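You operate a simulated robot arm through the tools that you are given. There is no shell and no other tool.

Carry out the task below with a simulated robot arm. There is one attempt and no reset: what you move stays moved.

Task
Put things in order on the red bench top. At the end: the silver element from the red bench top stands where the grey block stood; the grey block stands where the clear cup with a white foot stood; the clear cup with a white foot is in the small red tub; the black sink plug stands on top of the flat white carton (marked "CORN PUFFS"); whatever was shut is shut again. Leave all else as you found it, and nothing knocked over.

It is judged by the outcome, as a careful person would: the job done as asked, and still so three seconds after it is handed in. It fails if anything else is knocked over, pushed out of place, dropped, spilled or broken.

Robot
A 6-joint arm with a two-finger gripper, fixed in place. Base frame: the origin is at the foot of the arm, x ahead of it, y to its left, z up; the work surface is at about z = 0. Lengths are in cm, angles in degrees, forces in N, time in s.
With the tool pointing down near the work surface it reaches from about 24 to 62 cm from the base axis. Its first joint turns from -66.0 to 66.0 degrees. Payload 1.37 kg.
Tool frame: the origin (TCP) lies between the finger pads and is the grasp point; the fingertips stand 2.2 cm ahead of it; z points along the fingers, y is the line along which they close. Largest opening 9.2 cm; the body of the gripper starts 6.5 cm behind the TCP.
Orientation is that of the tool frame in the base frame, as a unit quaternion [x, y, z, w]. With the fingers straight down and closing along the base's y, the tool's x points along the base's -x, its y along +y and its z along -z.

Tools
- The arm moves only by the tool servo_tool. Its argument "increments" is a list of rows, each an object (a shift or turn left out is 0, a gripper value left out holds the last) with "angular": the turn, a rotation vector about the tool's x, y, z in degrees, a list of three; "translation": the shift along the tool's x, y, z in mm, a list of three; "grip": the opening in per cent of the stroke, from 0 (shut) to 100 (fully open). In form: [{"angular": [wx, wy, wz], "translation": [x, y, z], "grip": grip}, ...]. A call has 1 to 20 rows; each row is the pose to reach, as a shift and turn from the pose commanded when the call began, along the tool's axes at that moment. A row lasts 0.2 s, in which the tool goes at most 5 cm and 8.6 degrees; a call with a longer step from one row to the next is refused whole, and so is a gripper value outside its range. A pose out of reach is approached as far as the arm can. The call stops where the force on the tool passes 40 N (or 10 N more than at its start, if that is more) or the arm is blocked; 0.2 s more then pass. Each finger halts on what it meets, pressing with about 26 N; the grip force reading is that of the motor and also rises with nothing between the fingers. The clock runs only during rows and for 0.2 s after the last one: add rows that repeat a pose to give the fingers time. The reply holds the time, the measured pose of the TCP, the force on the tool along the base axes, the opening and the grip force, in the units named above and with some noise, with the torque about the TCP (base axes, N m) and any sound that the robot's microphone picked up.
- Cameras (640 x 400 px; columns grow to the right, rows downward): "scene" is fixed at [3.15, -44.05, 56.62]; the picture's right is [0.75, -0.66, 0.00], its down [-0.48, -0.54, -0.69] and it looks along [0.46, 0.52, -0.72] (base axes); focal length 250 px, centre (320, 200). "wrist" rides on the gripper at [7.1, 1.9, -10.2] in the tool frame; the picture's right is [-0.26, 0.96, 0.00], its down [-0.75, -0.20, -0.63] and it looks along [-0.60, -0.16, 0.78] (tool axes); focal length 280 px, centre (320, 200). There is no depth. A picture from a camera that has moved, and an enlarged one, comes with that camera's place and axes in the base frame and with its lens.
- snapshot(camera): a new picture of that camera. It takes no simulated time.
- zoom(camera, box): a new picture of the part [left, top, right, bottom] of that camera's present view, enlarged. It takes no simulated time.
- finish_job(): hands the job in; it is judged then, once.

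Places have to be worked out from the pictures, the camera data and where the tool is seen. Open the gripper and draw the arm clear of the work before you hand the job in, unless the task says otherwise.

The tools are called after ">>>" as name(argument=value, ...) on one line, values as JSON. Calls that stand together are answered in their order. servo_tool: Moves the arm, as the interface text tells. Its arguments: {"type":"object","properties":{"increments":{"type":"array"}},"required":["increments"]} The other tools are called the same way: snapshot (camera) takes a picture; zoom (camera, box) takes an enlarged picture of a part of a camera's view; finish_job () hands the job in.

At the start:

```text
time_s: 0.0
eef_pos: [44.2, -7.4, 27.95]
tool_rot: [-0.001, 1.0, 0.0, 0.001]
force: [0.2, -1.3, 0.4]
ft_torque: [-0.02, 0.01, 0.01]
gripper_width: 9.19
grasp_force: 0.1
```

scene: 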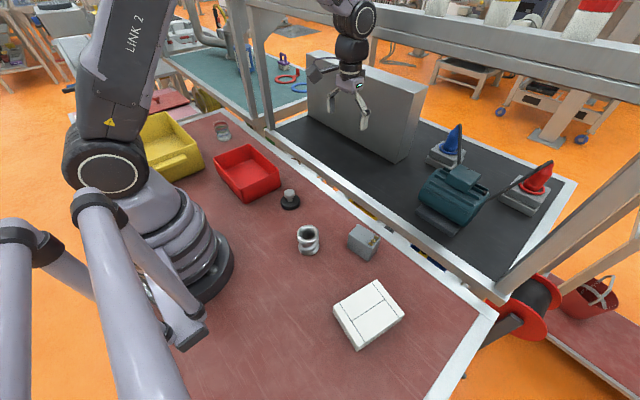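
wrist: 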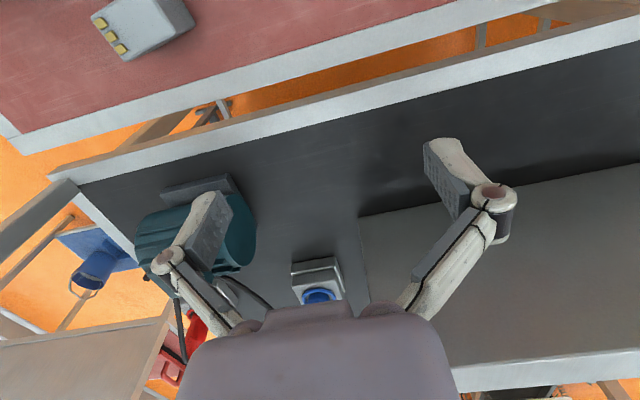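

I start by looking closer at the bench and its objects.

>>> zoom(camera="scene", box=[190, 110, 350, 210])

>>> zoom(camera="scene", box=[260, 180, 420, 280])

>>> zoom(camera="scene", box=[300, 260, 460, 360])

>>> zoom(camera="scene", box=[400, 110, 560, 210])

```text
4.00 times, centred on (270, 160) of scene
camera zoom: at [3.15, -44.05, 56.62], right [0.75, -0.66, 0.0], down [-0.48, -0.54, -0.69], along [0.46, 0.52, -0.72], focal length 1001 px, centre (520, 360)
```

zoom: 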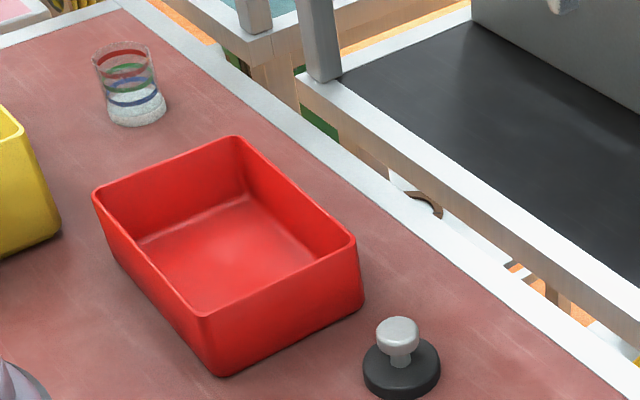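

```text
4.00 times, centred on (340, 230) of scene
camera zoom: at [3.15, -44.05, 56.62], right [0.75, -0.66, 0.0], down [-0.48, -0.54, -0.69], along [0.46, 0.52, -0.72], focal length 1001 px, centre (240, 80)
```

zoom: 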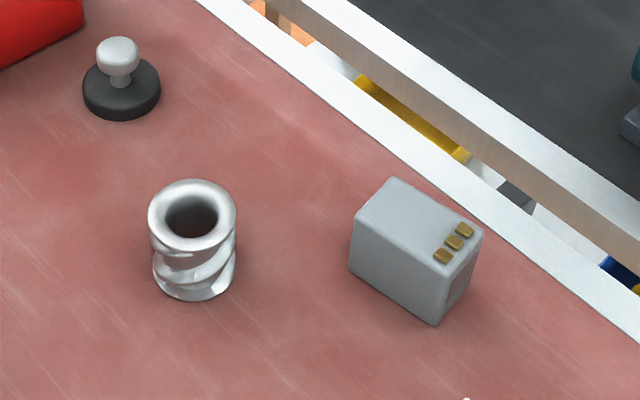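

```text
4.00 times, centred on (380, 310) of scene
camera zoom: at [3.15, -44.05, 56.62], right [0.75, -0.66, 0.0], down [-0.48, -0.54, -0.69], along [0.46, 0.52, -0.72], focal length 1001 px, centre (80, -240)
```

zoom: 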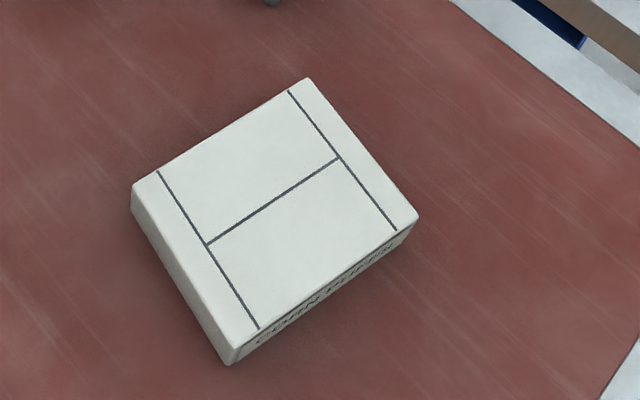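

```text
4.00 times, centred on (480, 160) of scene
camera zoom: at [3.15, -44.05, 56.62], right [0.75, -0.66, 0.0], down [-0.48, -0.54, -0.69], along [0.46, 0.52, -0.72], focal length 1001 px, centre (-320, 360)
```

zoom: 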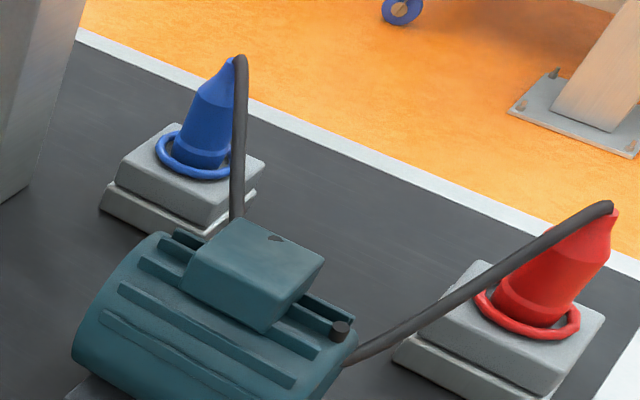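

The pictures show the cup at about (33, 49), block at (36, -24), silver element at (25, -14), plug at (31, 2), tub at (29, 22) and carton at (23, -36). I draw back to about (28, -15, 30) so the wrist camera can refine these.

>>> servo_tool(increments=[{"translation": [32, -15, -4]}, {"translation": [64, -30, -8]}, {"translation": [96, -45, -12]}, {"translation": [128, -60, -16]}, {"translation": [160, -76, -20]}, {"translation": [160, -76, -20]}])

>>> snapshot(camera="wrist")

>>> snapshot(camera="scene")

```text
time_s: 1.4
eef_pos: [28.33, -14.97, 29.68]
tool_rot: [0.0, 1.0, 0.0, 0.0]
force: [-0.8, 0.7, -0.2]
ft_torque: [0.0, -0.01, -0.02]
gripper_width: 9.22
grasp_force: 0.0
```

```text
taken
camera wrist: at [21.12, -13.13, 39.93], right [0.26, 0.96, 0.0], down [0.75, -0.2, 0.63], along [0.6, -0.16, -0.78], focal length 280 px, centre (320, 200)
```

wrist: 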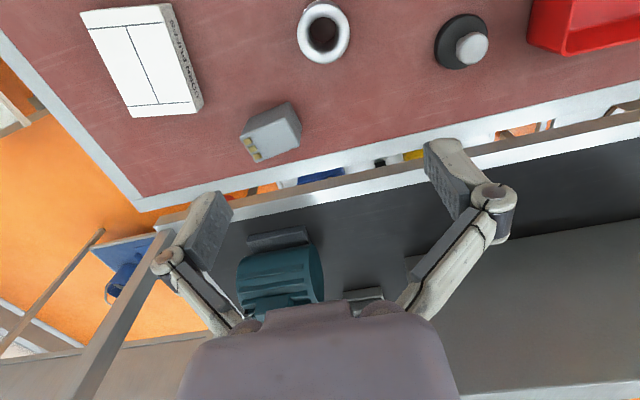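

```text
taken
```

scene: 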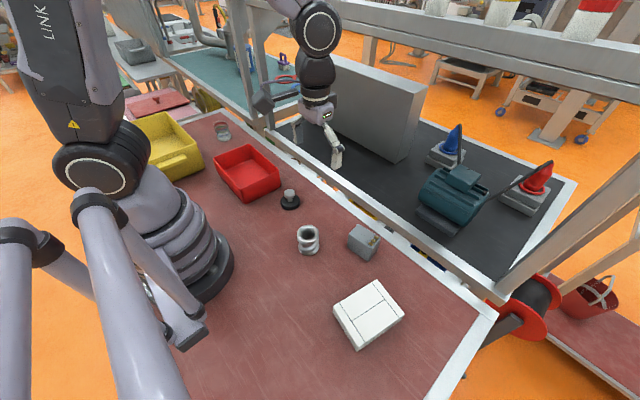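

The wrist view agrees with my estimates for the silver element and plug. I zoom in for the block's and carton's outlines.

>>> zoom(camera="wrist", box=[220, 80, 340, 180])

>>> zoom(camera="wrist", box=[60, 0, 220, 120])

>>> zoom(camera="wrist", box=[280, 0, 520, 100])

```text
4.00 times, centred on (280, 130) of wrist
camera zoom: at [21.12, -13.13, 39.93], right [0.26, 0.96, 0.0], down [0.75, -0.2, 0.63], along [0.6, -0.16, -0.78], focal length 1122 px, centre (480, 480)
```

zoom: 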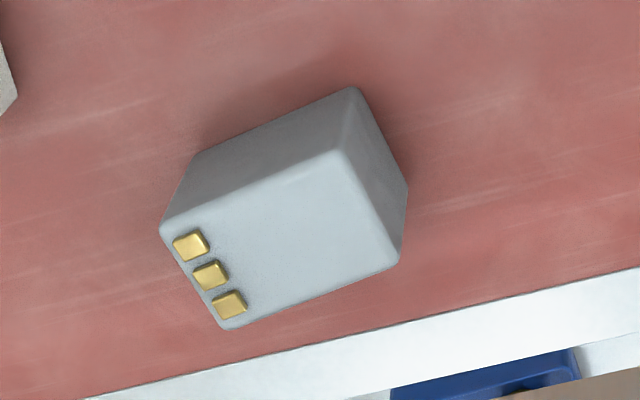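

```text
3.33 times, centred on (140, 60) of wrist
camera zoom: at [21.12, -13.13, 39.93], right [0.26, 0.96, 0.0], down [0.75, -0.2, 0.63], along [0.6, -0.16, -0.78], focal length 935 px, centre (920, 667)
```

zoom: 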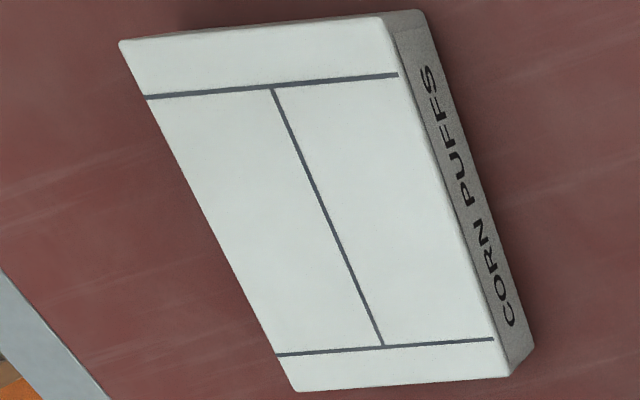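

```text
2.67 times, centred on (400, 50) of wrist
camera zoom: at [21.12, -13.13, 39.93], right [0.26, 0.96, 0.0], down [0.75, -0.2, 0.63], along [0.6, -0.16, -0.78], focal length 748 px, centre (107, 600)
```

zoom: 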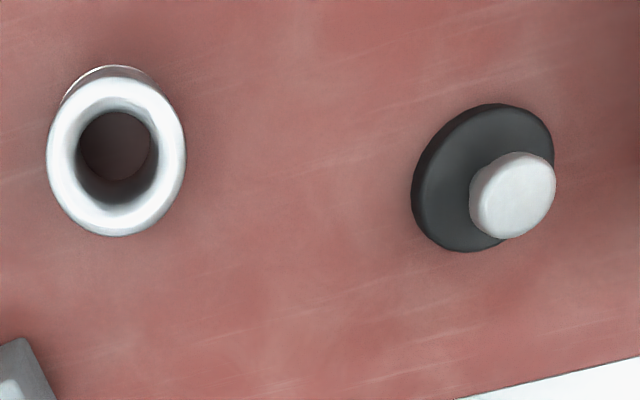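

The block is about 4.3×6.3×5.8 cm at (36, -24), turned about 9°; the carton's centre is about (24, -35.6) with its top near z = 3.5. Now I swing left at height to look at the tub and cup.

>>> servo_tool(increments=[{"translation": [3, 30, 0]}, {"translation": [6, 70, 0]}, {"translation": [10, 112, 0]}, {"translation": [13, 154, 0]}, {"translation": [16, 196, 0]}, {"translation": [20, 238, 0]}, {"translation": [23, 280, 0]}, {"translation": [26, 322, 0]}, {"translation": [30, 364, 0]}, {"translation": [33, 406, 0]}, {"translation": [36, 448, 0]}, {"translation": [40, 490, 0]}, {"translation": [43, 525, 0]}, {"translation": [43, 550, 0]}, {"translation": [43, 550, 0]}])

>>> snapshot(camera="wrist")

>>> snapshot(camera="scene")

```text
time_s: 4.6
eef_pos: [23.84, 40.09, 29.79]
tool_rot: [0.001, 1.0, 0.0, 0.0]
force: [0.1, -0.3, 0.1]
ft_torque: [0.02, 0.02, -0.04]
gripper_width: 9.21
grasp_force: 0.1
```

```text
taken
camera wrist: at [16.71, 41.98, 39.9], right [0.26, 0.96, 0.0], down [0.75, -0.2, 0.63], along [0.6, -0.16, -0.78], focal length 280 px, centre (320, 200)
```

wrist: 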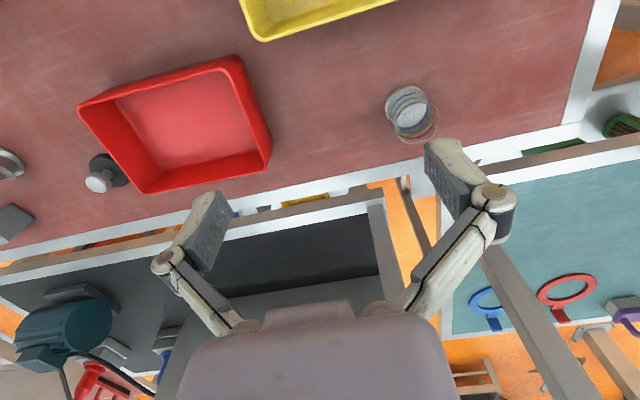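

```text
taken
```

scene: 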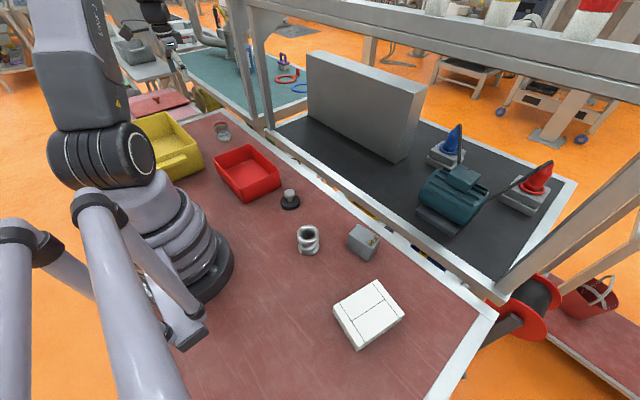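

>>> zoom(camera="wrist", box=[370, 70, 450, 150])

>>> zoom(camera="wrist", box=[70, 40, 290, 200])

```text
5.00 times, centred on (410, 110) of wrist
camera zoom: at [16.71, 41.98, 39.9], right [0.26, 0.96, 0.0], down [0.75, -0.2, 0.63], along [0.6, -0.16, -0.78], focal length 1402 px, centre (-130, 650)
```

zoom: 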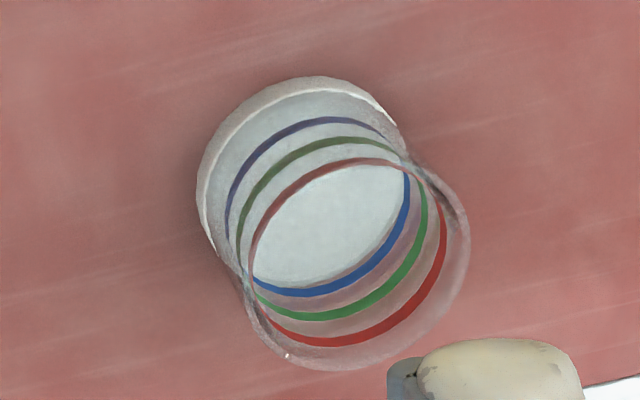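

```text
2.50 times, centred on (180, 120) of wrist
camera zoom: at [16.71, 41.98, 39.9], right [0.26, 0.96, 0.0], down [0.75, -0.2, 0.63], along [0.6, -0.16, -0.78], focal length 701 px, centre (670, 400)
```

zoom: 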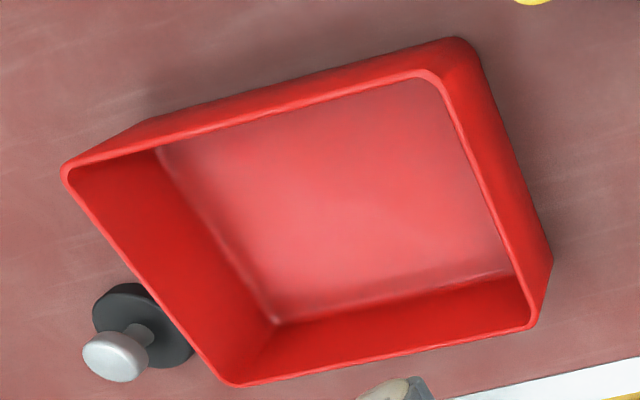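

The cup is about 5.8 cm wide and 6 cm tall around (33.7, 50). The tub's rim spans x 21–34.5 and y 11.5–30, about 6.5–7 high. I move over the cup at z = 20 and check.

>>> servo_tool(increments=[{"translation": [-25, 25, 25]}, {"translation": [-50, 50, 50]}, {"translation": [-75, 75, 75]}, {"translation": [-98, 98, 98]}, {"translation": [-98, 98, 98]}])

>>> snapshot(camera="wrist")

>>> snapshot(camera="scene")

```text
time_s: 5.8
eef_pos: [33.7, 49.86, 19.95]
tool_rot: [0.002, 1.0, 0.0, 0.0]
force: [0.3, 0.2, 0.1]
ft_torque: [0.02, -0.01, -0.02]
gripper_width: 9.2
grasp_force: 0.1
```

```text
taken
camera wrist: at [26.65, 51.73, 30.17], right [0.26, 0.96, 0.0], down [0.75, -0.2, 0.62], along [0.6, -0.16, -0.78], focal length 280 px, centre (320, 200)
```

wrist: 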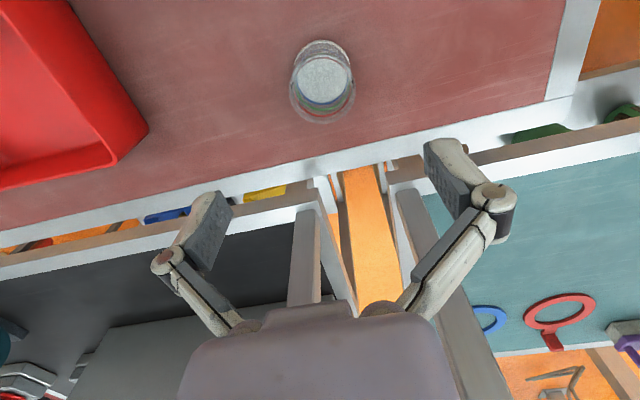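

```text
taken
```

scene: 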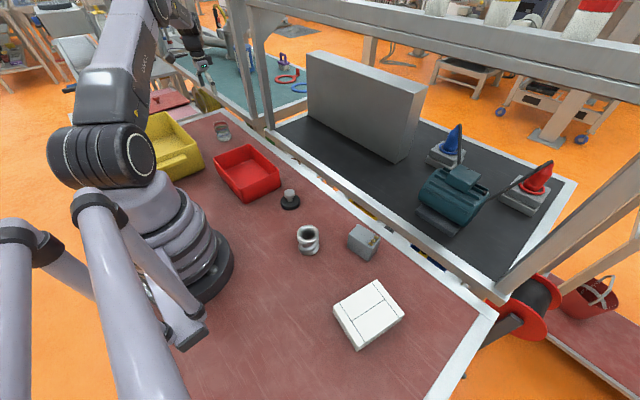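

>>> zoom(camera="wrist", box=[270, 30, 370, 130])

```text
4.00 times, centred on (320, 80) of wrist
camera zoom: at [26.65, 51.73, 30.17], right [0.26, 0.96, 0.0], down [0.75, -0.2, 0.62], along [0.6, -0.16, -0.78], focal length 1122 px, centre (320, 680)
```

zoom: 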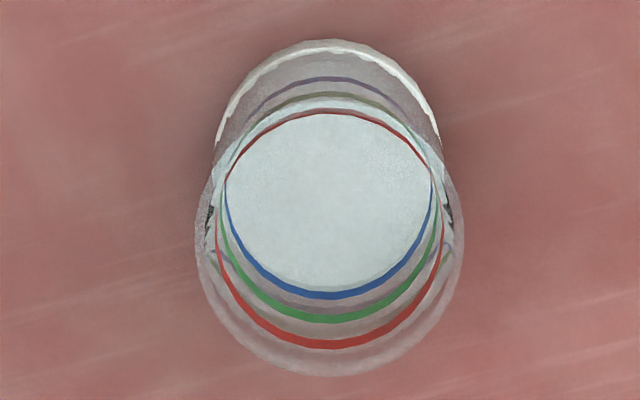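

The cup is centred at about (33.75, 50.0), right under the tool. I lower to z ≈ 3.4 around it with the fingers open.

>>> servo_tool(increments=[{"translation": [-1, 2, 35]}, {"translation": [-1, 2, 70]}, {"translation": [-1, 2, 105]}, {"translation": [-1, 2, 130]}, {"translation": [-1, 2, 150]}, {"translation": [-1, 2, 165]}, {"translation": [-1, 2, 165]}])

>>> snapshot(camera="wrist")

>>> zoom(camera="scene", box=[150, 70, 310, 170])

```text
time_s: 7.4
eef_pos: [33.97, 50.1, 3.45]
tool_rot: [0.0, 1.0, 0.0, 0.001]
force: [-0.4, 0.7, -0.6]
ft_torque: [0.02, 0.01, 0.01]
gripper_width: 9.2
grasp_force: 0.1
```

```text
taken
camera wrist: at [26.8, 51.87, 13.64], right [0.26, 0.96, 0.0], down [0.75, -0.21, 0.63], along [0.6, -0.16, -0.78], focal length 280 px, centre (320, 200)
```

wrist: 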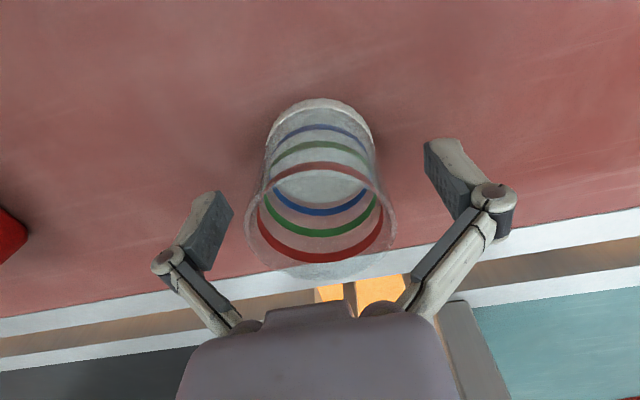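

```text
4.00 times, centred on (230, 120) of scene
camera zoom: at [3.15, -44.05, 56.62], right [0.75, -0.66, 0.0], down [-0.48, -0.54, -0.69], along [0.46, 0.52, -0.72], focal length 1001 px, centre (680, 520)
```

zoom: 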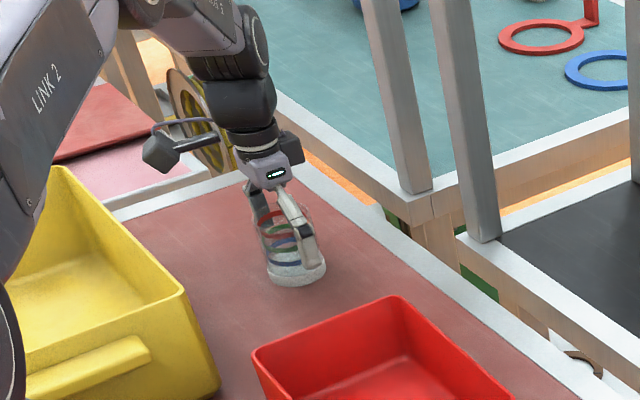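

The cup sits between the pads. I close the fingers on it.

>>> servo_tool(increments=[{"grip": 80}, {"grip": 65}, {"grip": 50}, {"grip": 40}, {"grip": 40}])

```text
time_s: 8.6
eef_pos: [33.93, 50.09, 3.43]
tool_rot: [0.0, 1.0, -0.001, 0.0]
force: [-1.8, 0.4, 1.7]
ft_torque: [-0.05, 0.01, -0.01]
gripper_width: 5.48
grasp_force: 26.1
```

The cup is held at 5.48 cm. I lift it straight up to clear the tub rim.

>>> servo_tool(increments=[{"translation": [0, 0, -10], "grip": 35}, {"translation": [0, 0, -35]}, {"translation": [0, 0, -70]}, {"translation": [0, 0, -105]}, {"translation": [0, 0, -135]}, {"translation": [0, 0, -150]}, {"translation": [0, 0, -150]}])

>>> snapshot(camera="wrist")

>>> snapshot(camera="scene")

```text
time_s: 10.2
eef_pos: [33.84, 50.01, 18.43]
tool_rot: [0.0, 1.0, 0.0, 0.0]
force: [-0.9, 0.4, 0.5]
ft_torque: [-0.04, -0.03, -0.03]
gripper_width: 5.47
grasp_force: 25.8
```

```text
taken
camera wrist: at [26.75, 51.88, 28.65], right [0.26, 0.96, 0.0], down [0.75, -0.2, 0.63], along [0.6, -0.16, -0.78], focal length 280 px, centre (320, 200)
```

wrist: 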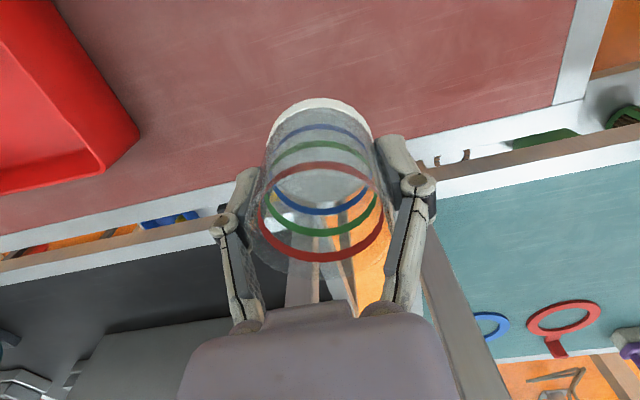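

```text
taken
```

scene: 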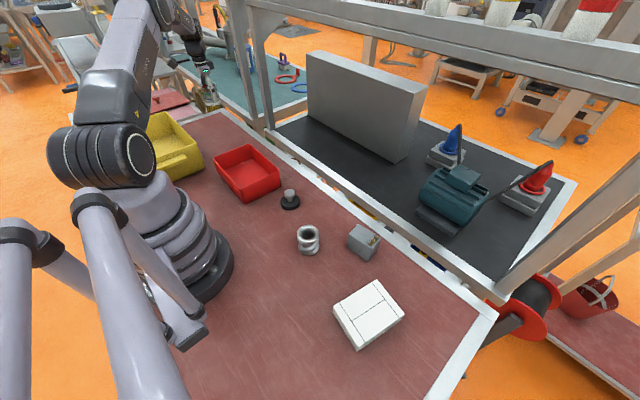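

The cup came up cleanly. I carry it over the tub's centre, about (28.2, 20.6), at this height.

>>> servo_tool(increments=[{"translation": [5, -25, 0]}, {"translation": [12, -60, 0]}, {"translation": [20, -100, 0]}, {"translation": [28, -142, 0]}, {"translation": [36, -184, 0]}, {"translation": [44, -226, 0]}, {"translation": [51, -265, 0]}, {"translation": [56, -294, 0]}, {"translation": [56, -294, 0]}])

>>> snapshot(camera="wrist")

>>> snapshot(camera="scene")

```text
time_s: 12.2
eef_pos: [28.22, 20.48, 18.8]
tool_rot: [0.0, 1.0, 0.0, 0.0]
force: [0.1, 0.8, -0.3]
ft_torque: [0.01, 0.01, -0.01]
gripper_width: 5.46
grasp_force: 25.5
```

```text
taken
camera wrist: at [21.13, 22.46, 28.91], right [0.26, 0.96, 0.0], down [0.75, -0.2, 0.63], along [0.6, -0.16, -0.78], focal length 280 px, centre (320, 200)
```

wrist: 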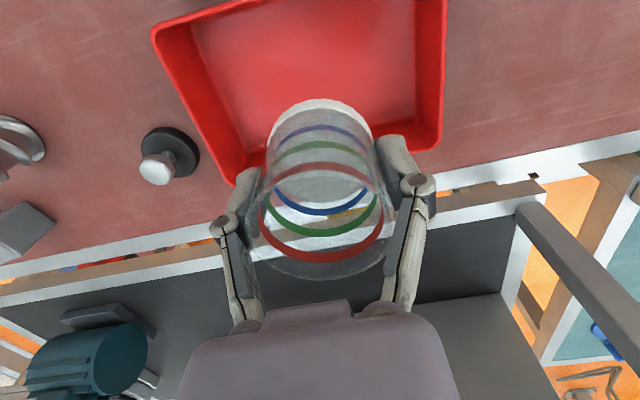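

```text
taken
```

scene: 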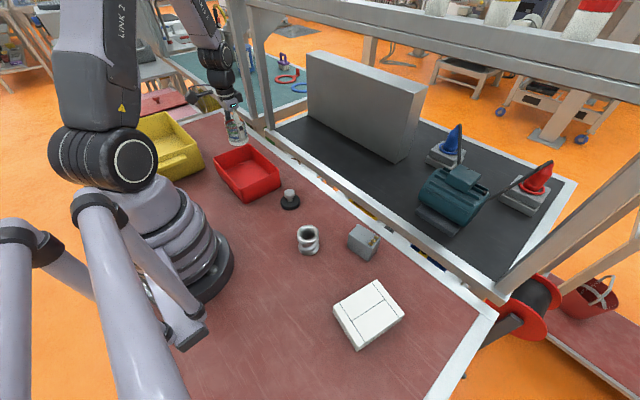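

Projected down, the tool sits over the middle of the tub's floor. I lower most of the way, then creep to touch.

>>> servo_tool(increments=[{"translation": [0, 0, 30]}, {"translation": [0, 0, 60]}, {"translation": [0, 0, 90]}, {"translation": [0, 0, 115]}, {"translation": [0, 0, 130]}, {"translation": [0, 0, 138]}, {"translation": [0, 0, 138]}])

>>> servo_tool(increments=[{"translation": [0, 0, 2]}, {"translation": [0, 0, 4]}, {"translation": [0, 0, 5]}, {"translation": [0, 0, 6]}, {"translation": [0, 0, 6]}])

>>> snapshot(camera="wrist")

>>> zoom(camera="scene", box=[170, 90, 330, 210])

```text
time_s: 13.8
eef_pos: [28.17, 20.72, 4.55]
tool_rot: [0.0, 1.0, 0.0, 0.001]
force: [-0.3, 0.2, 0.3]
ft_torque: [0.02, -0.02, -0.01]
gripper_width: 5.48
grasp_force: 26.2
```

```text
time_s: 15.0
eef_pos: [28.2, 20.65, 4.08]
tool_rot: [0.0, 1.0, 0.001, 0.0]
force: [0.5, -0.4, 0.0]
ft_torque: [-0.01, 0.02, -0.03]
gripper_width: 5.5
grasp_force: 26.3
```

```text
taken
camera wrist: at [21.09, 22.52, 14.26], right [0.26, 0.96, 0.0], down [0.75, -0.21, 0.63], along [0.6, -0.16, -0.78], focal length 280 px, centre (320, 200)
```

wrist: 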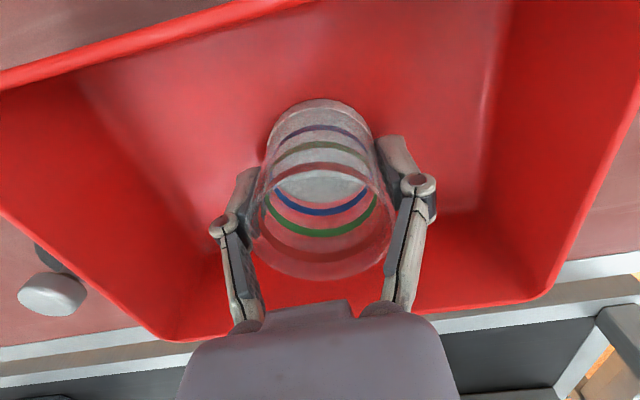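

```text
3.33 times, centred on (250, 150) of scene
camera zoom: at [3.15, -44.05, 56.62], right [0.75, -0.66, 0.0], down [-0.48, -0.54, -0.69], along [0.46, 0.52, -0.72], focal length 834 px, centre (553, 367)
```

zoom: 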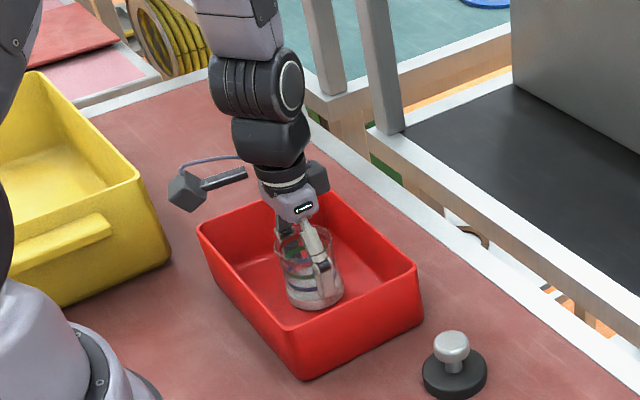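

No contact yet, so I creep down a few millimetres more until the cup touches the tub floor.

>>> servo_tool(increments=[{"translation": [0, 0, 1]}, {"translation": [0, 0, 1.5]}, {"translation": [0, 0, 2]}, {"translation": [0, 0, 2]}])

```text
time_s: 16.0
eef_pos: [28.06, 20.63, 3.78]
tool_rot: [0.0, 1.0, -0.001, 0.001]
force: [-1.3, 0.7, 5.1]
ft_torque: [-0.01, 0.02, 0.04]
gripper_width: 5.46
grasp_force: 25.7
```

A 5 N upward push shows the cup is on the floor. I open the fingers and check.

>>> servo_tool(increments=[{"translation": [0, 0, 0], "grip": 62}, {"grip": 70}, {"grip": 80}, {"grip": 90}, {"grip": 90}])

>>> servo_tool(increments=[{"translation": [0, 0, -20]}, {"translation": [0, 0, -50]}, {"translation": [0, 0, -90]}, {"translation": [0, 0, -130]}, {"translation": [0, 0, -170]}, {"translation": [0, 0, -200]}, {"translation": [0, 0, -200], "grip": 100}])

>>> snapshot(camera="wrist")

>>> snapshot(camera="scene")

```text
time_s: 17.2
eef_pos: [28.13, 20.64, 3.79]
tool_rot: [0.0, 1.0, -0.001, 0.001]
force: [0.5, -0.7, 0.0]
ft_torque: [-0.01, 0.0, -0.02]
gripper_width: 8.31
grasp_force: 0.0
```

```text
time_s: 18.8
eef_pos: [28.06, 20.67, 23.91]
tool_rot: [0.0, 1.0, 0.0, 0.0]
force: [0.4, 0.9, -0.2]
ft_torque: [0.01, -0.02, -0.01]
gripper_width: 9.22
grasp_force: 0.1
```

```text
taken
camera wrist: at [20.93, 22.56, 34.14], right [0.26, 0.96, 0.0], down [0.75, -0.2, 0.63], along [0.6, -0.16, -0.78], focal length 280 px, centre (320, 200)
```

wrist: 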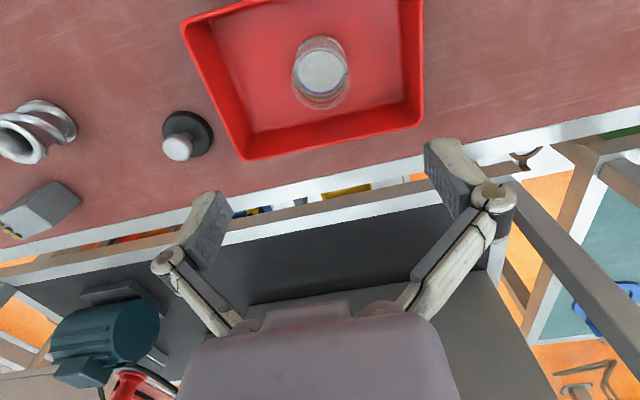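

```text
taken
```

scene: 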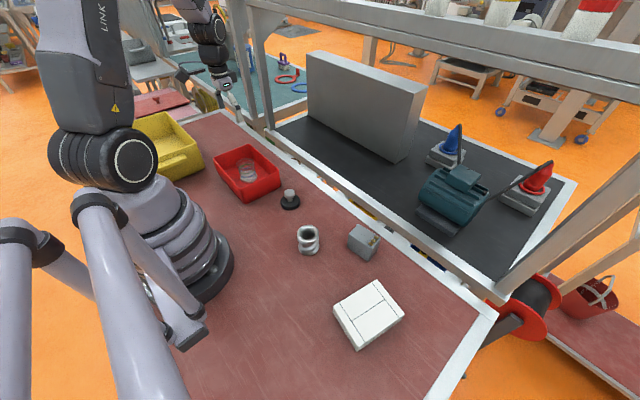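

The cup stands upright in the tub. Next I go over the block at (36.0, -23.9), turning the tool about 9° to line up with it.

>>> servo_tool(increments=[{"translation": [-5, -25, 0]}, {"translation": [-12, -65, 0]}, {"translation": [-19, -108, 0]}, {"translation": [-26, -151, 0]}, {"translation": [-34, -194, 0], "angular": [0, 0, -2]}, {"translation": [-41, -237, 0], "angular": [0, 0, -4]}, {"translation": [-49, -280, 5], "angular": [0, 0, -6]}, {"translation": [-56, -323, 12], "angular": [0, 0, -8]}, {"translation": [-64, -366, 20], "angular": [0, 0, -9]}, {"translation": [-72, -409, 30], "angular": [0, 0, -9]}, {"translation": [-78, -440, 40], "angular": [0, 0, -9]}, {"translation": [-78, -445, 40], "angular": [0, 0, -9]}, {"translation": [-78, -445, 40], "angular": [0, 0, -9]}])

>>> snapshot(camera="wrist")

>>> zoom(camera="wrist", box=[260, 20, 380, 140])

>>> snapshot(camera="scene")

```text
time_s: 21.6
eef_pos: [35.88, -23.94, 19.96]
tool_rot: [-0.079, 0.997, 0.0, -0.001]
force: [-0.5, 0.1, 0.7]
ft_torque: [0.0, 0.01, 0.05]
gripper_width: 9.23
grasp_force: 0.1
```

```text
taken
camera wrist: at [28.62, -23.28, 30.06], right [0.11, 0.99, 0.0], down [0.78, -0.08, 0.62], along [0.62, -0.07, -0.78], focal length 280 px, centre (320, 200)
```

wrist: 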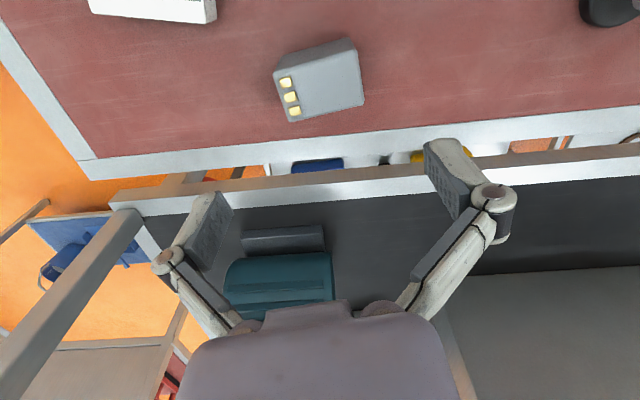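

```text
3.33 times, centred on (320, 80) of wrist
camera zoom: at [28.62, -23.28, 30.06], right [0.11, 0.99, 0.0], down [0.78, -0.08, 0.62], along [0.62, -0.07, -0.78], focal length 935 px, centre (320, 600)
```

zoom: 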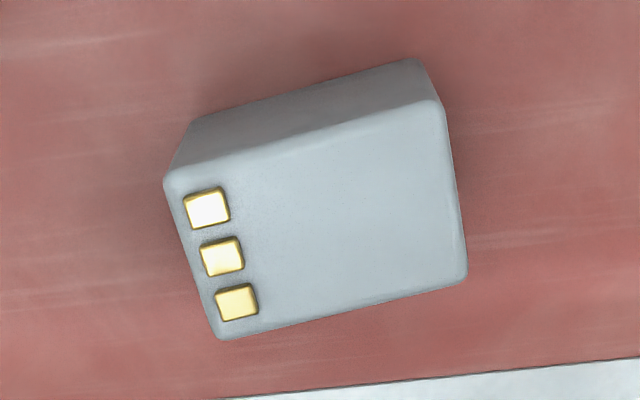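

```text
taken
```

scene: 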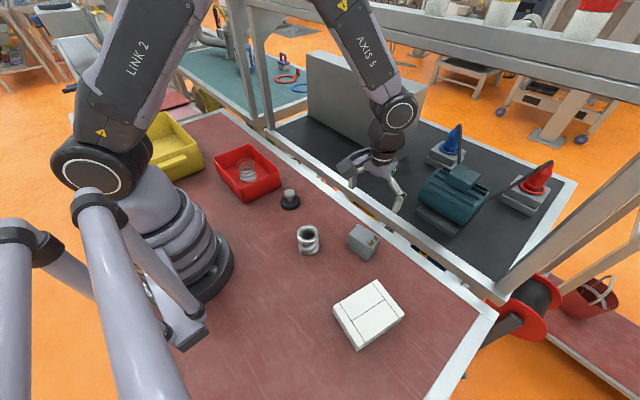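

The block centres at (36.0, -24.0), turned about 8.5°, matching the tool. I lower around it to z ≈ 3.2.

>>> servo_tool(increments=[{"translation": [0, 0, 35]}, {"translation": [0, 0, 70]}, {"translation": [0, 0, 100]}, {"translation": [0, 0, 125]}, {"translation": [0, 0, 145]}, {"translation": [0, 0, 160]}, {"translation": [0, 0, 168]}, {"translation": [0, 0, 168]}])

>>> snapshot(camera="wrist")

```text
time_s: 23.4
eef_pos: [36.01, -23.89, 3.21]
tool_rot: [-0.078, 0.997, 0.001, 0.0]
force: [-0.8, -0.4, -1.0]
ft_torque: [0.02, 0.04, -0.02]
gripper_width: 9.21
grasp_force: 0.1
```

```text
taken
camera wrist: at [28.68, -23.18, 13.29], right [0.11, 0.99, 0.0], down [0.78, -0.08, 0.62], along [0.62, -0.07, -0.78], focal length 280 px, centre (320, 200)
```

wrist: 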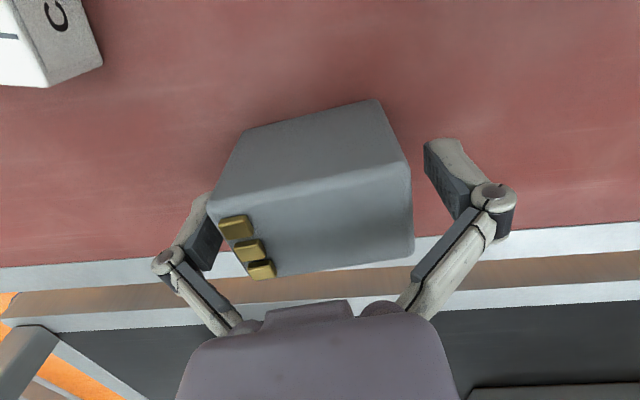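

The fingers straddle the block without contact. I close on it.

>>> servo_tool(increments=[{"grip": 85}, {"grip": 72}, {"grip": 60}, {"grip": 50}, {"grip": 45}, {"grip": 45}])

>>> snapshot(camera="wrist")

```text
time_s: 24.8
eef_pos: [35.92, -23.9, 3.17]
tool_rot: [-0.078, 0.997, 0.001, 0.001]
force: [0.1, 0.0, 5.5]
ft_torque: [-0.02, 0.0, -0.02]
gripper_width: 6.96
grasp_force: 26.0
```

```text
taken
camera wrist: at [28.7, -23.18, 13.33], right [0.11, 0.99, 0.0], down [0.78, -0.08, 0.63], along [0.62, -0.07, -0.78], focal length 280 px, centre (320, 200)
```

wrist: 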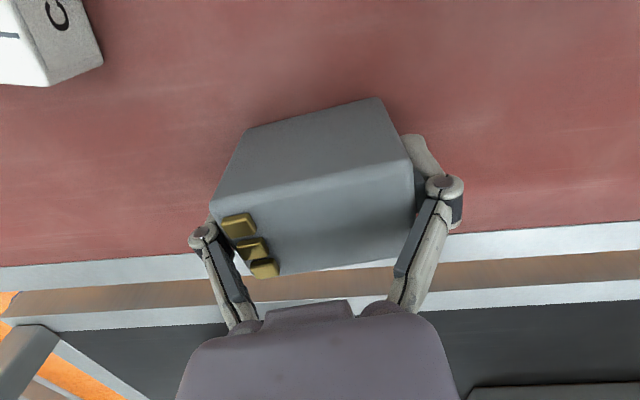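

The block is gripped at 6.96 cm. I lift it straight up.

>>> servo_tool(increments=[{"translation": [0, 0, -5], "grip": 42}, {"translation": [0, 0, -20]}, {"translation": [0, 0, -50]}, {"translation": [0, 0, -85]}, {"translation": [0, 0, -120]}, {"translation": [0, 0, -155]}, {"translation": [0, 0, -180]}, {"translation": [0, 0, -180]}])

>>> snapshot(camera="wrist")

>>> snapshot(camera="scene")

```text
time_s: 26.6
eef_pos: [35.68, -23.71, 21.16]
tool_rot: [-0.078, 0.997, -0.001, 0.0]
force: [0.6, -0.6, -1.7]
ft_torque: [-0.02, -0.02, 0.0]
gripper_width: 6.95
grasp_force: 26.2
```

```text
taken
camera wrist: at [28.42, -23.01, 31.36], right [0.11, 0.99, 0.0], down [0.78, -0.08, 0.62], along [0.62, -0.07, -0.78], focal length 280 px, centre (320, 200)
```

wrist: 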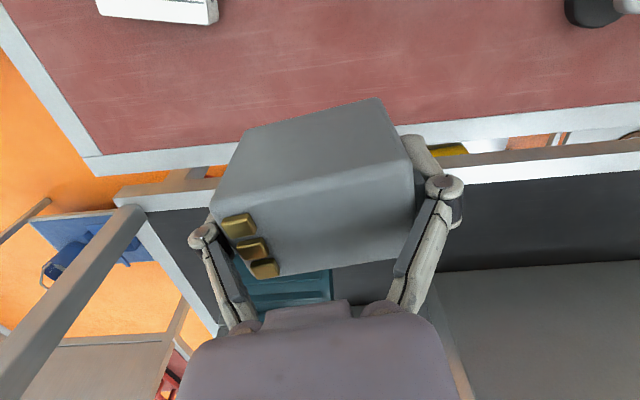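

```text
taken
```

scene: 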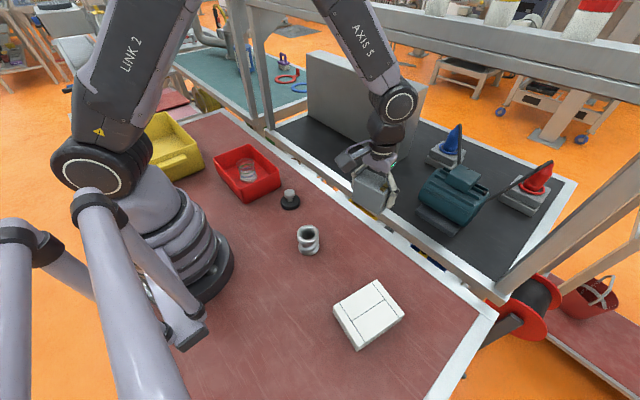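

The block is secure. I carry it at height to above the cup's former place, (33.75, 50.0).

>>> servo_tool(increments=[{"translation": [-1.9, 14.7, 0]}, {"translation": [-5.6, 44, 0]}, {"translation": [-10.7, 84.3, 0]}, {"translation": [-16.1, 126.1, 0]}, {"translation": [-21.4, 168, 0]}, {"translation": [-26.7, 209.8, 0]}, {"translation": [-32, 251.6, 0]}, {"translation": [-37.4, 293.4, 0]}, {"translation": [-42.7, 335.2, 0]}, {"translation": [-48, 377, 0]}, {"translation": [-53.3, 418.8, 0]}, {"translation": [-58.7, 460.6, 0]}, {"translation": [-64, 502.4, 0]}, {"translation": [-69.3, 544.2, 0]}, {"translation": [-74.7, 586.7, 0]}, {"translation": [-80, 628.5, 0]}, {"translation": [-85, 667.4, 0]}, {"translation": [-89.7, 704.1, 0]}, {"translation": [-93.4, 733.4, 0]}, {"translation": [-93.4, 733.4, 0]}])

>>> snapshot(camera="wrist")

>>> snapshot(camera="scene")

```text
time_s: 30.8
eef_pos: [33.8, 49.89, 21.09]
tool_rot: [-0.077, 0.997, 0.0, 0.0]
force: [0.8, -0.1, -0.8]
ft_torque: [-0.01, -0.01, -0.01]
gripper_width: 6.93
grasp_force: 26.5
```

```text
taken
camera wrist: at [26.4, 50.64, 31.33], right [0.11, 0.99, 0.0], down [0.78, -0.08, 0.62], along [0.62, -0.07, -0.78], focal length 280 px, centre (320, 200)
```

wrist: 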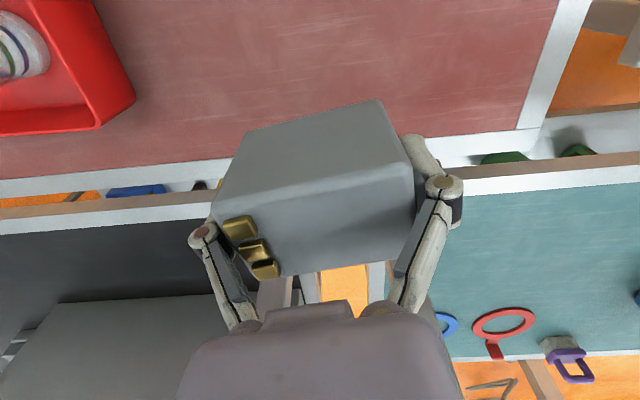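

```text
taken
```

scene: 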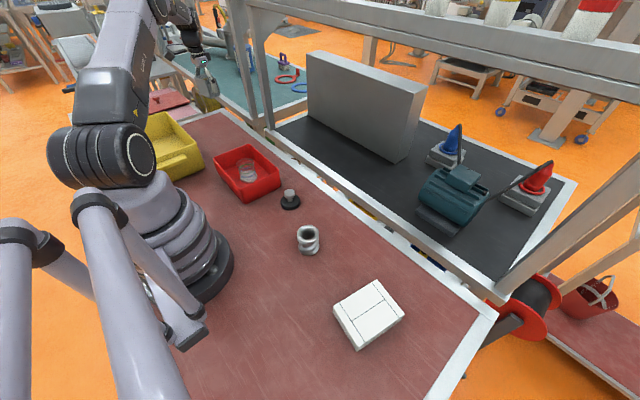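

In position at (33.8, 49.9). I lower close to the table and then creep down.

>>> servo_tool(increments=[{"translation": [0, 0, 30]}, {"translation": [0, 0, 70]}, {"translation": [0, 0, 110]}, {"translation": [0, 0, 140]}, {"translation": [0, 0, 160]}, {"translation": [0, 0, 170]}, {"translation": [0, 0, 175]}, {"translation": [0, 0, 175]}])

>>> servo_tool(increments=[{"translation": [0, 0, 1.5]}, {"translation": [0, 0, 3]}, {"translation": [0, 0, 4]}, {"translation": [0, 0, 5]}, {"translation": [0, 0, 5]}])

>>> zoom(camera="scene", box=[150, 70, 310, 170])

```text
time_s: 32.6
eef_pos: [33.83, 50.12, 3.61]
tool_rot: [-0.079, 0.997, 0.0, 0.0]
force: [-0.1, -0.3, -1.7]
ft_torque: [-0.02, 0.04, -0.01]
gripper_width: 6.95
grasp_force: 26.5
```

```text
time_s: 33.8
eef_pos: [33.91, 50.14, 3.12]
tool_rot: [-0.079, 0.997, 0.0, 0.0]
force: [-1.6, -2.3, 6.9]
ft_torque: [-0.28, -0.02, -0.12]
gripper_width: 6.92
grasp_force: 25.8
```

```text
4.00 times, centred on (230, 120) of scene
camera zoom: at [3.15, -44.05, 56.62], right [0.75, -0.66, 0.0], down [-0.48, -0.54, -0.69], along [0.46, 0.52, -0.72], focal length 1001 px, centre (680, 520)
```

zoom: 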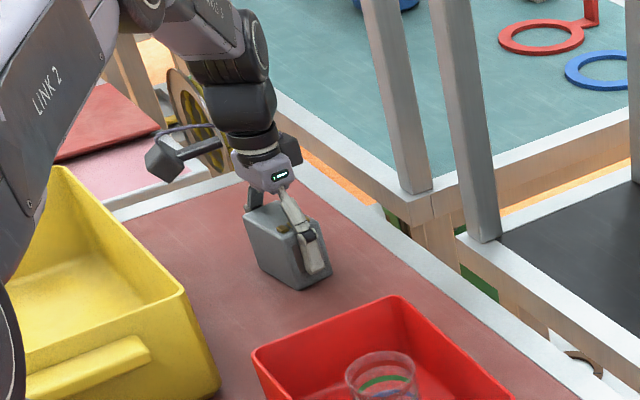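

Contact at 7 N; the block is on the bench upright. I open and rise straight up.

>>> servo_tool(increments=[{"grip": 78}, {"grip": 86}, {"grip": 94}, {"grip": 100}, {"grip": 100}])

>>> servo_tool(increments=[{"translation": [0, 0, -10]}, {"translation": [0, 0, -35]}, {"translation": [0, 0, -70]}, {"translation": [0, 0, -110]}, {"translation": [0, 0, -150]}, {"translation": [0, 0, -190]}, {"translation": [0, 0, -210]}, {"translation": [0, 0, -210]}])

>>> snapshot(camera="wrist")

>>> zoom(camera="scene", box=[150, 70, 310, 170])

```text
time_s: 35.0
eef_pos: [33.79, 50.04, 3.08]
tool_rot: [-0.079, 0.997, 0.0, 0.0]
force: [-0.5, 0.0, 0.4]
ft_torque: [-0.01, 0.01, 0.05]
gripper_width: 9.21
grasp_force: 0.0
```

```text
time_s: 36.8
eef_pos: [33.5, 49.87, 24.02]
tool_rot: [-0.078, 0.997, 0.001, 0.0]
force: [-0.1, 0.5, 0.1]
ft_torque: [-0.02, 0.0, 0.02]
gripper_width: 9.19
grasp_force: 0.0
```

```text
taken
camera wrist: at [26.33, 50.64, 34.2], right [0.11, 0.99, 0.0], down [0.78, -0.08, 0.63], along [0.62, -0.07, -0.78], focal length 280 px, centre (320, 200)
```

wrist: 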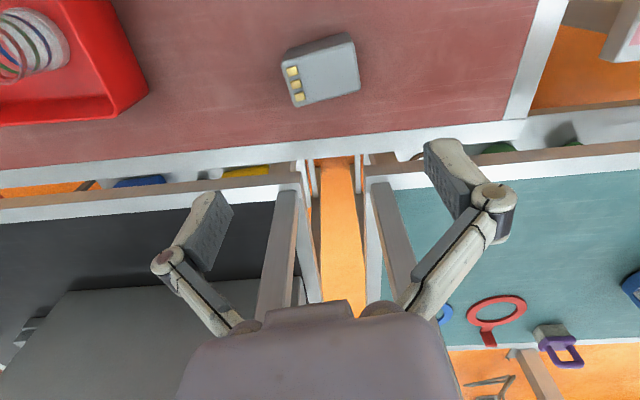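

```text
4.00 times, centred on (230, 120) of scene
camera zoom: at [3.15, -44.05, 56.62], right [0.75, -0.66, 0.0], down [-0.48, -0.54, -0.69], along [0.46, 0.52, -0.72], focal length 1001 px, centre (680, 520)
```

zoom: 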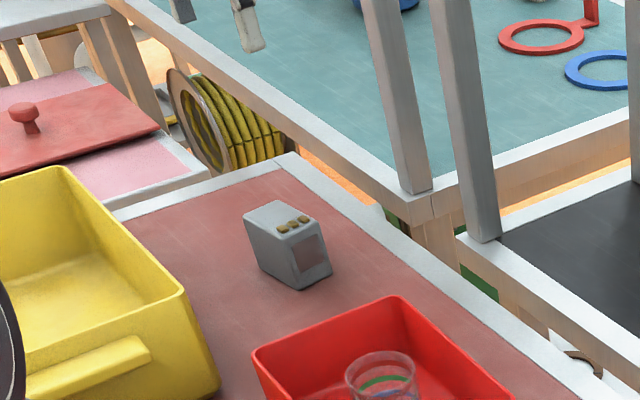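

The block stands upright at the cup's former place. I return over the silver element at about (25.5, -14), turning the tool back square.

>>> servo_tool(increments=[{"translation": [5.4, -18.6, 0]}, {"translation": [14.5, -49.5, 0]}, {"translation": [25.4, -86.7, 0], "angular": [0, 0, 1]}, {"translation": [37.2, -126.9, 0], "angular": [0, 0, 2]}, {"translation": [49, -167.2, 0], "angular": [0, 0, 3]}, {"translation": [60.8, -207.4, 0], "angular": [0, 0, 4]}, {"translation": [72.6, -247.7, 0], "angular": [0, 0, 5]}, {"translation": [84.4, -287.9, 0], "angular": [0, 0, 6]}, {"translation": [96.2, -328.2, 0], "angular": [0, 0, 7]}, {"translation": [108.1, -368.4, 0], "angular": [0, 0, 8]}, {"translation": [119.9, -408.7, 0], "angular": [0, 0, 9]}, {"translation": [131.7, -448.9, 0], "angular": [0, 0, 9]}, {"translation": [143.5, -489.2, 0], "angular": [0, 0, 9]}, {"translation": [155.3, -529.4, 0], "angular": [0, 0, 9]}, {"translation": [166.2, -566.6, 0], "angular": [0, 0, 9]}, {"translation": [175.2, -597.5, 0], "angular": [0, 0, 9]}, {"translation": [181.6, -619.2, 0], "angular": [0, 0, 9]}, {"translation": [181.6, -619.2, 0], "angular": [0, 0, 9]}])

>>> snapshot(camera="wrist")

>>> zoom(camera="wrist", box=[260, 20, 380, 120])

>>> snapshot(camera="scene")

```text
time_s: 40.6
eef_pos: [25.43, -14.08, 24.04]
tool_rot: [0.0, 1.0, 0.001, -0.001]
force: [0.2, -0.8, 0.3]
ft_torque: [0.04, -0.01, -0.03]
gripper_width: 9.23
grasp_force: 0.1
```

```text
taken
camera wrist: at [18.33, -12.21, 34.29], right [0.26, 0.96, 0.0], down [0.75, -0.2, 0.62], along [0.6, -0.16, -0.78], focal length 280 px, centre (320, 200)
```

wrist: 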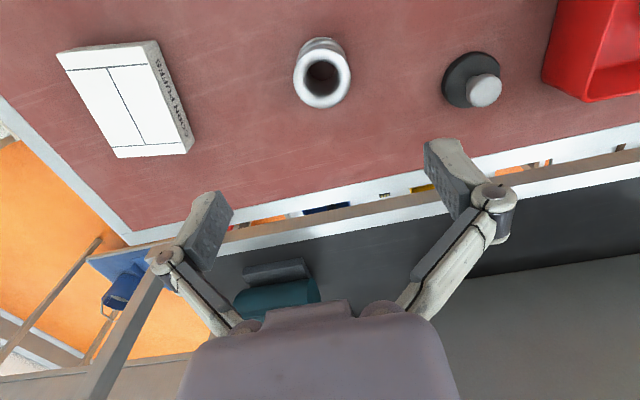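

```text
4.00 times, centred on (320, 70) of wrist
camera zoom: at [18.33, -12.21, 34.29], right [0.26, 0.96, 0.0], down [0.75, -0.2, 0.62], along [0.6, -0.16, -0.78], focal length 1122 px, centre (320, 720)
```

zoom: 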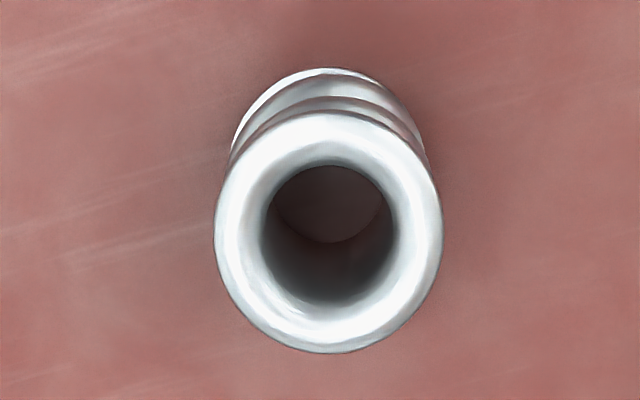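

```text
taken
```

scene: 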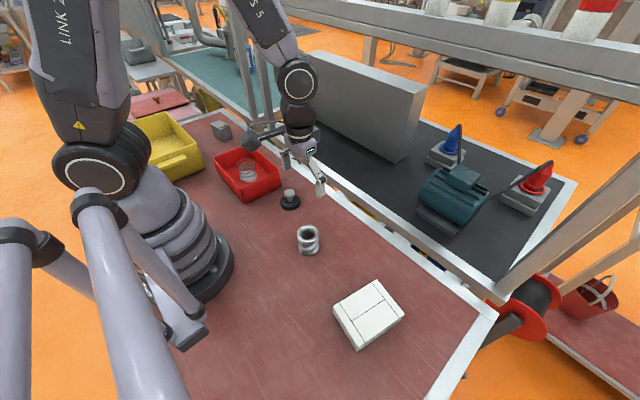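

The silver element centres at (25.7, -14.0), about 5.5 cm wide and 6 cm tall. I lower around it.

>>> servo_tool(increments=[{"translation": [-2, 0, 35]}, {"translation": [-2, 0, 75]}, {"translation": [-2, 0, 115]}, {"translation": [-2, 0, 150]}, {"translation": [-2, 0, 175]}, {"translation": [-2, 0, 195]}, {"translation": [-2, 0, 207]}, {"translation": [-2, 0, 207]}])

>>> snapshot(camera="wrist")

```text
time_s: 42.4
eef_pos: [25.66, -14.07, 3.54]
tool_rot: [0.0, 1.0, 0.0, 0.0]
force: [-0.3, 0.4, 0.4]
ft_torque: [0.0, -0.01, 0.0]
gripper_width: 9.21
grasp_force: 0.0
```

```text
taken
camera wrist: at [18.58, -12.15, 13.66], right [0.26, 0.96, 0.0], down [0.75, -0.2, 0.63], along [0.6, -0.16, -0.78], focal length 280 px, centre (320, 200)
```

wrist: 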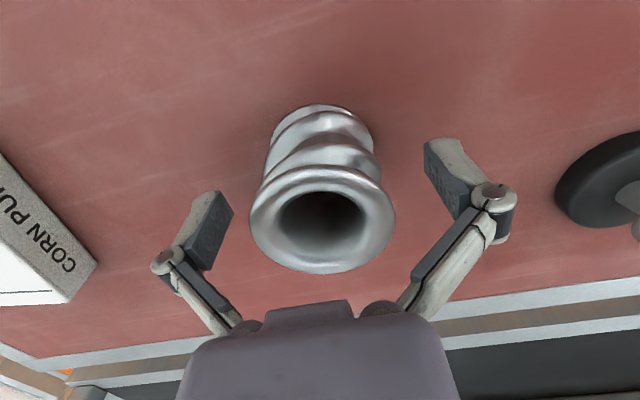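

It sits centred between the pads; I close.

>>> servo_tool(increments=[{"grip": 80}, {"grip": 65}, {"grip": 50}, {"grip": 38}, {"grip": 35}, {"grip": 35}])

>>> servo_tool(increments=[{"translation": [0, 0, -5]}, {"translation": [0, 0, -20]}, {"translation": [0, 0, -50]}, {"translation": [0, 0, -80]}, {"translation": [0, 0, -105]}, {"translation": [0, 0, -120]}, {"translation": [0, 0, -120]}])

>>> snapshot(camera="wrist")

>>> snapshot(camera="scene")

```text
time_s: 43.8
eef_pos: [25.7, -14.08, 3.44]
tool_rot: [0.0, 1.0, 0.0, 0.0]
force: [-0.5, 0.8, 1.7]
ft_torque: [-0.01, -0.08, 0.03]
gripper_width: 5.58
grasp_force: 26.2
```

```text
time_s: 45.4
eef_pos: [25.71, -13.96, 15.18]
tool_rot: [0.001, 1.0, 0.0, 0.0]
force: [-0.2, 0.1, -4.0]
ft_torque: [0.02, 0.03, 0.04]
gripper_width: 5.55
grasp_force: 26.0
```

```text
taken
camera wrist: at [18.6, -12.14, 25.43], right [0.26, 0.96, 0.0], down [0.75, -0.21, 0.62], along [0.6, -0.16, -0.78], focal length 280 px, centre (320, 200)
```

wrist: 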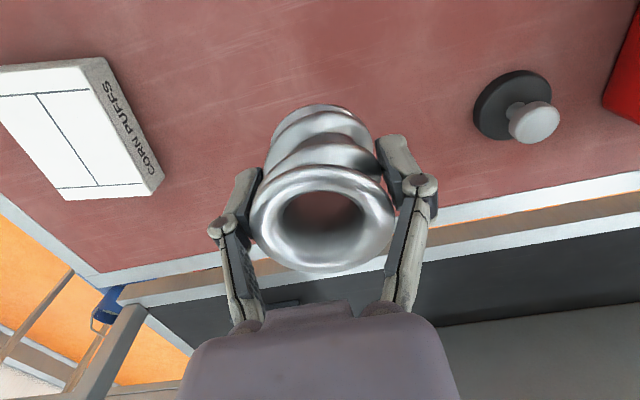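

```text
taken
```

scene: 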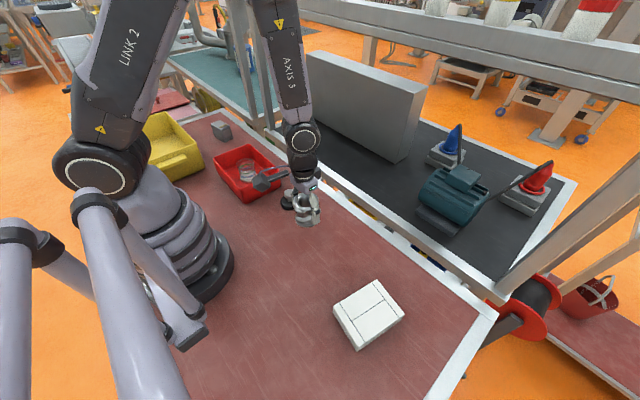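

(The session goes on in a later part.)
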